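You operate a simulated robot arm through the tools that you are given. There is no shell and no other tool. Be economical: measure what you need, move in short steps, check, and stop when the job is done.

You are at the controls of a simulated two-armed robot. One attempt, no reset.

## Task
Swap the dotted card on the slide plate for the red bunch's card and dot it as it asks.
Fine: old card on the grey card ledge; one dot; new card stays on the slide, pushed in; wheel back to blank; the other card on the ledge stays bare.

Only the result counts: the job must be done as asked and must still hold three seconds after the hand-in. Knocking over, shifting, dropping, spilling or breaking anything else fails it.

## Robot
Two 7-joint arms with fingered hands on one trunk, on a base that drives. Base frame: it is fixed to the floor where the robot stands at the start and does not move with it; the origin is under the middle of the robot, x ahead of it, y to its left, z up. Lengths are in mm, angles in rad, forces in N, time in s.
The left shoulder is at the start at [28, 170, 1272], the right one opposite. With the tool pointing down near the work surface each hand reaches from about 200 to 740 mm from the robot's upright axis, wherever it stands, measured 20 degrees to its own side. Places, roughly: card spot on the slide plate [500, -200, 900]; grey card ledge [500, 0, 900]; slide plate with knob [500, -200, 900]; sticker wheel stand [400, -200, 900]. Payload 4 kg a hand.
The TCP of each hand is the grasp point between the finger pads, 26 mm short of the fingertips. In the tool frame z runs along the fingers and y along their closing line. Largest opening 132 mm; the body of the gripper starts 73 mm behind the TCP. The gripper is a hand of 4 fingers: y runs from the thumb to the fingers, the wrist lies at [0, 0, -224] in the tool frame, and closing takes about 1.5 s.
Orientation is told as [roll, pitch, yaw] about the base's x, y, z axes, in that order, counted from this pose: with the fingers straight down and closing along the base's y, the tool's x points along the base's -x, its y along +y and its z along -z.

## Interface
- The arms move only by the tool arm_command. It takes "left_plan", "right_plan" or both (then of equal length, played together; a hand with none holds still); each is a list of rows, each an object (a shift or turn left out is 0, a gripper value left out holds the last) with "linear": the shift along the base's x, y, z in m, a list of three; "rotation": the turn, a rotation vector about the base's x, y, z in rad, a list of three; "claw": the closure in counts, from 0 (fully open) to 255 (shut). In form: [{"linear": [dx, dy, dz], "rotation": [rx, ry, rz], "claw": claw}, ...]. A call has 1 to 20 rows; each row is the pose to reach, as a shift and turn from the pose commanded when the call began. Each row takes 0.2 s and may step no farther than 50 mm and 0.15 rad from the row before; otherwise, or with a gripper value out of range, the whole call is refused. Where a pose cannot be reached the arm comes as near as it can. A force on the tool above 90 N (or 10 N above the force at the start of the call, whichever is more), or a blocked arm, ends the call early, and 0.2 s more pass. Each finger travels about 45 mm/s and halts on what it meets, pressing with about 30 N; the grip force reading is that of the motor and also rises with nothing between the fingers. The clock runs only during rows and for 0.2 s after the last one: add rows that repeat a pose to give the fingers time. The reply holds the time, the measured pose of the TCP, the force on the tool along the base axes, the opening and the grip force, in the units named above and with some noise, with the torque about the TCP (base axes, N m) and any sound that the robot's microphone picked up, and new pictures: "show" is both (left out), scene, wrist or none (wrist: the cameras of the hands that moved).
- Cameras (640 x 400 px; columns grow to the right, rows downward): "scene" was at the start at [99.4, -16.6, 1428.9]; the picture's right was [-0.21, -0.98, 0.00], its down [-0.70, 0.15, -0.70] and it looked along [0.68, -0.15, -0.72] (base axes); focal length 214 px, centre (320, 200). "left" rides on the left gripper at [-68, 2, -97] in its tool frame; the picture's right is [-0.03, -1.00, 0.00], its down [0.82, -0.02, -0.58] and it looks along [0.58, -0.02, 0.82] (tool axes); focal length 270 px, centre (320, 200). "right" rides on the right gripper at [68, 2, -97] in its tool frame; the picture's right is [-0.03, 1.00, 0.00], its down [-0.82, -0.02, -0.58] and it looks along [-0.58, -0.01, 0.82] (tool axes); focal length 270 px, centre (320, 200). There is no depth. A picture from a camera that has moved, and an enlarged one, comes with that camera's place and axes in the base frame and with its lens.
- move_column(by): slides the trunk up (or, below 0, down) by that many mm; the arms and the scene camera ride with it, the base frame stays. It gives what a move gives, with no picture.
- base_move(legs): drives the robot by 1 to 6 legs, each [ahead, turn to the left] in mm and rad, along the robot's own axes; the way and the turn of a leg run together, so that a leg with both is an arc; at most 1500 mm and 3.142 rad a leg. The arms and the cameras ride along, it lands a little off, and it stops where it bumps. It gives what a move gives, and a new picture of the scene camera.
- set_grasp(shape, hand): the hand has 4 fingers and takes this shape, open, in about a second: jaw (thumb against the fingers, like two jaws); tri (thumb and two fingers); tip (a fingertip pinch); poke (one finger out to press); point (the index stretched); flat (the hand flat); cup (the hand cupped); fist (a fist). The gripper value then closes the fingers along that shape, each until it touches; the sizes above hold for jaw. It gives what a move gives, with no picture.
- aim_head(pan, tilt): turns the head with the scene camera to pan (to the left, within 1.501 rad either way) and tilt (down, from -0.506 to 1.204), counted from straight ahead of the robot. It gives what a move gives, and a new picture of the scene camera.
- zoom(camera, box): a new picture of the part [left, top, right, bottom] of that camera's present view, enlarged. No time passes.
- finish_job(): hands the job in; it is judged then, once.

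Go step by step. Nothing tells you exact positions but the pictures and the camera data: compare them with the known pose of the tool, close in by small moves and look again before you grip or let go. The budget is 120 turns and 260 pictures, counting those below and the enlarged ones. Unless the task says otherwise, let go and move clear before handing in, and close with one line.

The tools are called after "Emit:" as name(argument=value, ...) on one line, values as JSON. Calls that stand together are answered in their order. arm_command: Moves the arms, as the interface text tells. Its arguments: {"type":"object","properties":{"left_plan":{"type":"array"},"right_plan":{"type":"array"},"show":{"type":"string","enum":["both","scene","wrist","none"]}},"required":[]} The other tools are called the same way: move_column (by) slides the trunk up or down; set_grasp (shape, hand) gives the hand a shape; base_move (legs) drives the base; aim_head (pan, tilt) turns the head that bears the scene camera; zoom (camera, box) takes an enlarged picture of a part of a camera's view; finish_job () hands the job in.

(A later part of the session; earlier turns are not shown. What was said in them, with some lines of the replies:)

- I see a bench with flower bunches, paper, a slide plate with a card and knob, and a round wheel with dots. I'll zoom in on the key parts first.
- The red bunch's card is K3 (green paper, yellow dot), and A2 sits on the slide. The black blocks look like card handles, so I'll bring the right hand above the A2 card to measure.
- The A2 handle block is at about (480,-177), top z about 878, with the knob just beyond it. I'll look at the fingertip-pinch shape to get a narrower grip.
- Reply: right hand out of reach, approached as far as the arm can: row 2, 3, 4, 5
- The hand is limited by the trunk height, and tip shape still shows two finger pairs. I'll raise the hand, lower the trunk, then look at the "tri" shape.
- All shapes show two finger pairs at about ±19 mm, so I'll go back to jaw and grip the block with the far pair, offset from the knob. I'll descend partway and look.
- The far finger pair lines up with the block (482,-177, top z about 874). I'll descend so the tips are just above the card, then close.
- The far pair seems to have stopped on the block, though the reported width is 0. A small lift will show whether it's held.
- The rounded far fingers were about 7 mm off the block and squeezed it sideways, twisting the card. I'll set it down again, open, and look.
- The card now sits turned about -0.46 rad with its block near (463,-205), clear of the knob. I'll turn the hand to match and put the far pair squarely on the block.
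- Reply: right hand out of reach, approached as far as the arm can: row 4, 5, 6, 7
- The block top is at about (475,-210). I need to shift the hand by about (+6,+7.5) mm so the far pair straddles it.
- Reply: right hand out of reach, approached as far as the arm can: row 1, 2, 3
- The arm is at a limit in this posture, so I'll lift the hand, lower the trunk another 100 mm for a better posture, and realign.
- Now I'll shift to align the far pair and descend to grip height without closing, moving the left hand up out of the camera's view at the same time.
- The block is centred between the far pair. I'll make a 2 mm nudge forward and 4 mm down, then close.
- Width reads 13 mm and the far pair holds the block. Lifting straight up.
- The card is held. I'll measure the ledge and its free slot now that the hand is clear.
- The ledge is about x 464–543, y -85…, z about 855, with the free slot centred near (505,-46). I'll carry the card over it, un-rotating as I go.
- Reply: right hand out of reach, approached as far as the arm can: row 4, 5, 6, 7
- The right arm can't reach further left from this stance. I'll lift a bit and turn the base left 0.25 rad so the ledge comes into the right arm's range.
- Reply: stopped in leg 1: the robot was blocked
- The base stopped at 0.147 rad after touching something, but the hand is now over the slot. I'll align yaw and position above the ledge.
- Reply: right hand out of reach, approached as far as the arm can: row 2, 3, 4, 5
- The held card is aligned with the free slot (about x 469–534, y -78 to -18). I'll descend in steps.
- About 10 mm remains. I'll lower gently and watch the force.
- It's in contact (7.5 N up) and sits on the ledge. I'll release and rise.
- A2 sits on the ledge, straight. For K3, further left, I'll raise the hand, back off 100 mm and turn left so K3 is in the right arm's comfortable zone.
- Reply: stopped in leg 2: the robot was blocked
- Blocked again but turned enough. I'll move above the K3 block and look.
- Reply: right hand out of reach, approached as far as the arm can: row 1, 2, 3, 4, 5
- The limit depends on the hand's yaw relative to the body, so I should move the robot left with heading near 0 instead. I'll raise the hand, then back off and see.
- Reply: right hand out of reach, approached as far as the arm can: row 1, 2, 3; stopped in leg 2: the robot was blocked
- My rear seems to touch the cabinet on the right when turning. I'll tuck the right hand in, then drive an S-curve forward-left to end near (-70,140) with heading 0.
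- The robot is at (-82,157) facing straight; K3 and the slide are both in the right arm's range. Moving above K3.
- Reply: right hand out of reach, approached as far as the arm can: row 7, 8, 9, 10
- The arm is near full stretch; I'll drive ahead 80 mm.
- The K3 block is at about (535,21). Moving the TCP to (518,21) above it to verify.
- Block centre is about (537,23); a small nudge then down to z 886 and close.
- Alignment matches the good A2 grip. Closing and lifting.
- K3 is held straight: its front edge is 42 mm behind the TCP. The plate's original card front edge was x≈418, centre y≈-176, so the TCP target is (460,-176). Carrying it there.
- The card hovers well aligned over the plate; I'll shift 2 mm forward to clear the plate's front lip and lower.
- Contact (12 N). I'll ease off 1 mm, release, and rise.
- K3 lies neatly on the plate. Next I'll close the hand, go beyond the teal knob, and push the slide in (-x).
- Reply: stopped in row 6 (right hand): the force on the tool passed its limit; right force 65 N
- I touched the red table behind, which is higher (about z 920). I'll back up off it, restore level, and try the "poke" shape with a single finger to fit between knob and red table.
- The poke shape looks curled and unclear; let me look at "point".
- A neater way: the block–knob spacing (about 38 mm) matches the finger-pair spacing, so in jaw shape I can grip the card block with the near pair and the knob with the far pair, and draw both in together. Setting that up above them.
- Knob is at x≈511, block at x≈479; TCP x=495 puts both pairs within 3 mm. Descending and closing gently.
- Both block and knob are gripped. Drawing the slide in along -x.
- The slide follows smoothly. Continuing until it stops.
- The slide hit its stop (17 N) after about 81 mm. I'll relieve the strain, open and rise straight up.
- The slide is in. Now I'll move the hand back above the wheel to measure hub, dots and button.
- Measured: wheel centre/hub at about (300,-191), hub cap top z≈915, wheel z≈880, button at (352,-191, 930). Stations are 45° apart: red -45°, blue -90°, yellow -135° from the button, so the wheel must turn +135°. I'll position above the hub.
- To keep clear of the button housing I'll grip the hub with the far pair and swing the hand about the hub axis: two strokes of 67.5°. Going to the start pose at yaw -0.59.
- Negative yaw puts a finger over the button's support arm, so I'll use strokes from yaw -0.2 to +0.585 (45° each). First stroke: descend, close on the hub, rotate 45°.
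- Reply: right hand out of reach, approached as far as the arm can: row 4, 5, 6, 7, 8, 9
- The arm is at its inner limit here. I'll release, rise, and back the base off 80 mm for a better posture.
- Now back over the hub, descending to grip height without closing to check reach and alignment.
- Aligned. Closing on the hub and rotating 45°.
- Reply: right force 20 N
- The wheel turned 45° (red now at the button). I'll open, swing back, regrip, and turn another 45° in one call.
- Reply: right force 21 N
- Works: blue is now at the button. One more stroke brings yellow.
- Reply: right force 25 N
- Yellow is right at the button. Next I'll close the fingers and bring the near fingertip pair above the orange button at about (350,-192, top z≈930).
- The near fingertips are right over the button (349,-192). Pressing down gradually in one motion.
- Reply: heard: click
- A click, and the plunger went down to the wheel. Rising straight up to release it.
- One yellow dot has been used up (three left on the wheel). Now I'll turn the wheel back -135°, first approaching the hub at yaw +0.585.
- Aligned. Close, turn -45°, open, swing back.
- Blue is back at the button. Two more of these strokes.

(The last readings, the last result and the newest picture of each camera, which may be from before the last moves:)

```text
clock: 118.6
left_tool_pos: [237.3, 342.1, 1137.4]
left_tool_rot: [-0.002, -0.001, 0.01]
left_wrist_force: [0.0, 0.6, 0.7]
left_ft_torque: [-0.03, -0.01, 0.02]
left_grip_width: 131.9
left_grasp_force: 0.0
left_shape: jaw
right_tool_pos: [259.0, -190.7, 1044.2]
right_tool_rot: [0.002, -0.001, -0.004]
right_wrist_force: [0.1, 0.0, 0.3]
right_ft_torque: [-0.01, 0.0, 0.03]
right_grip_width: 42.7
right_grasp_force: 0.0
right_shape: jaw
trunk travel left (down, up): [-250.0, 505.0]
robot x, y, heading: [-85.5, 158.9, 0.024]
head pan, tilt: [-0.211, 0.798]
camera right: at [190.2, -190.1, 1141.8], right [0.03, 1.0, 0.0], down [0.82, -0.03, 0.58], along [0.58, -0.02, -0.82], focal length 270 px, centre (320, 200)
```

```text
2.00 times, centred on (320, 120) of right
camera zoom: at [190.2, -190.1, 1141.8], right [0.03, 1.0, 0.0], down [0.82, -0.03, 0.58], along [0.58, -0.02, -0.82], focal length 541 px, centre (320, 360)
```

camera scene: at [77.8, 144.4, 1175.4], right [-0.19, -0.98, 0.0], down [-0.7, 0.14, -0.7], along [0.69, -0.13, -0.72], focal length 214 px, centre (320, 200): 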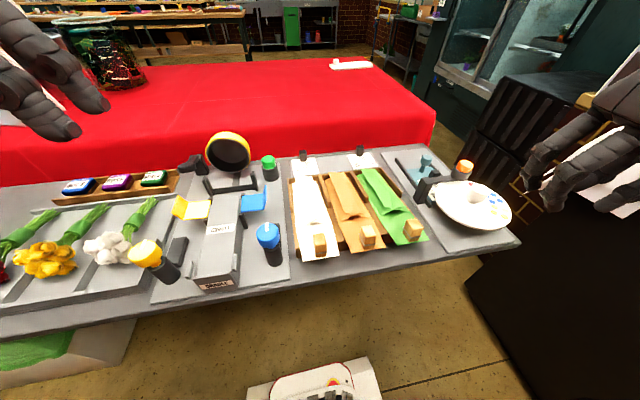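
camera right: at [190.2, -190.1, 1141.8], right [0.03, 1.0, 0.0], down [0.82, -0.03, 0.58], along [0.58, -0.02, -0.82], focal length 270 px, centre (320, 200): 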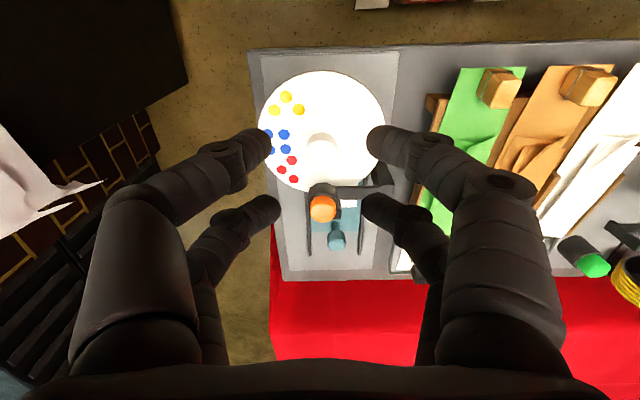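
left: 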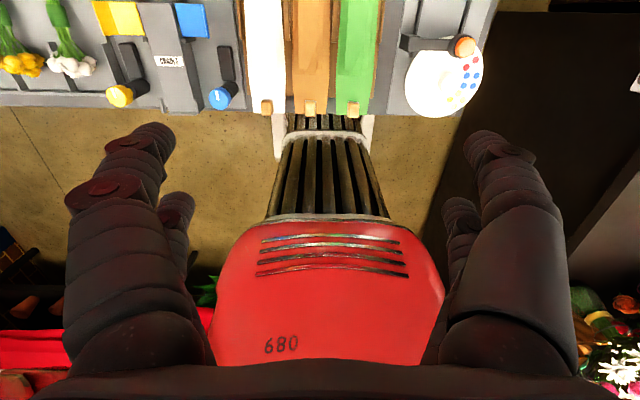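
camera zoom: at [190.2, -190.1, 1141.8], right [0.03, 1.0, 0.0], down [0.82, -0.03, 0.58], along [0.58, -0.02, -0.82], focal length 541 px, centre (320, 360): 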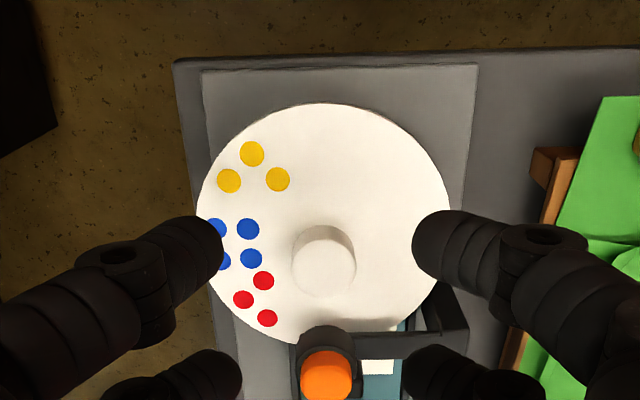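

The wheel is back at its original blank position, with three yellow dots left. A final look at the ledge and the slide before handing in, while moving the hand clear.

Emit:
arm_command(right_plan=[{"linear": [-0.02, -0.03, 0.03]}, {"linear": [-0.05, -0.06, 0.06]}, {"linear": [-0.08, -0.1, 0.08]}, {"linear": [-0.08, -0.1, 0.08]}], show="scene")

Emit:
zoom(camera="scene", box=[280, 130, 400, 200])

Emit:
zoom(camera="scene", box=[390, 140, 480, 210])

```text
refused: row 2 steps farther than a row can; nothing moved
```

```text
5.33 times, centred on (340, 165) of scene
camera zoom: at [79.8, 144.5, 1175.0], right [-0.19, -0.98, 0.0], down [-0.7, 0.14, -0.7], along [0.68, -0.13, -0.72], focal length 1144 px, centre (213, 387)
```

zoom: 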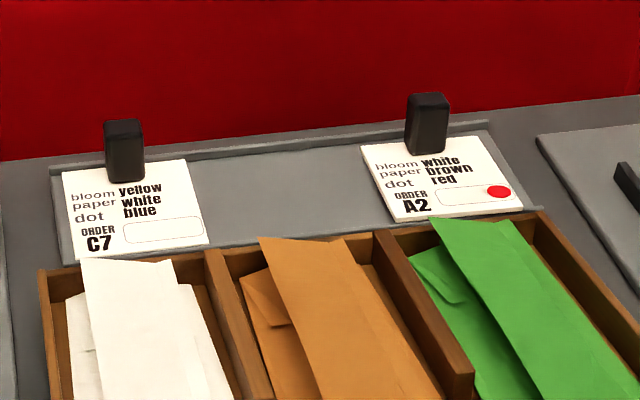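

```text
5.71 times, centred on (435, 175) of scene
camera zoom: at [79.8, 144.5, 1175.0], right [-0.19, -0.98, 0.0], down [-0.7, 0.14, -0.7], along [0.68, -0.13, -0.72], focal length 1226 px, centre (-337, 343)
```

zoom: 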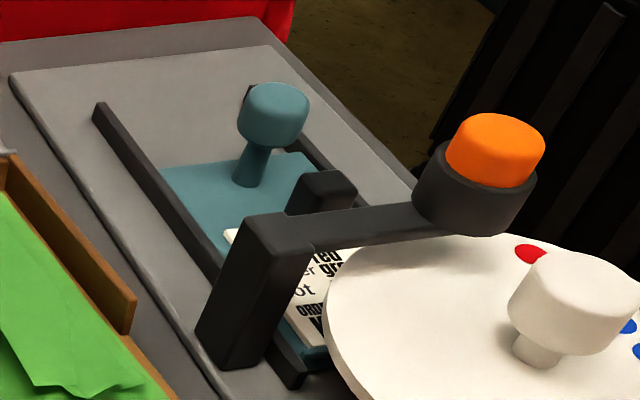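

Everything looks right: A2 is on the ledge, C7 is bare, K3 is on the pushed-in slide, the wheel is on blank and the hand is clear. Handing in.

Emit:
finish_job()

```text
The job is handed in.
```

I swapped the cards and handed the job in. The one thing I couldn't see directly is the dot on K3, because the wheel covers that corner of the card. I pressed once, heard a click, and one yellow dot was gone from the wheel. The old card (A2) is on the grey ledge, K3 is on the slide pushed in to its stop, the wheel is back to blank, and C7 is still bare.
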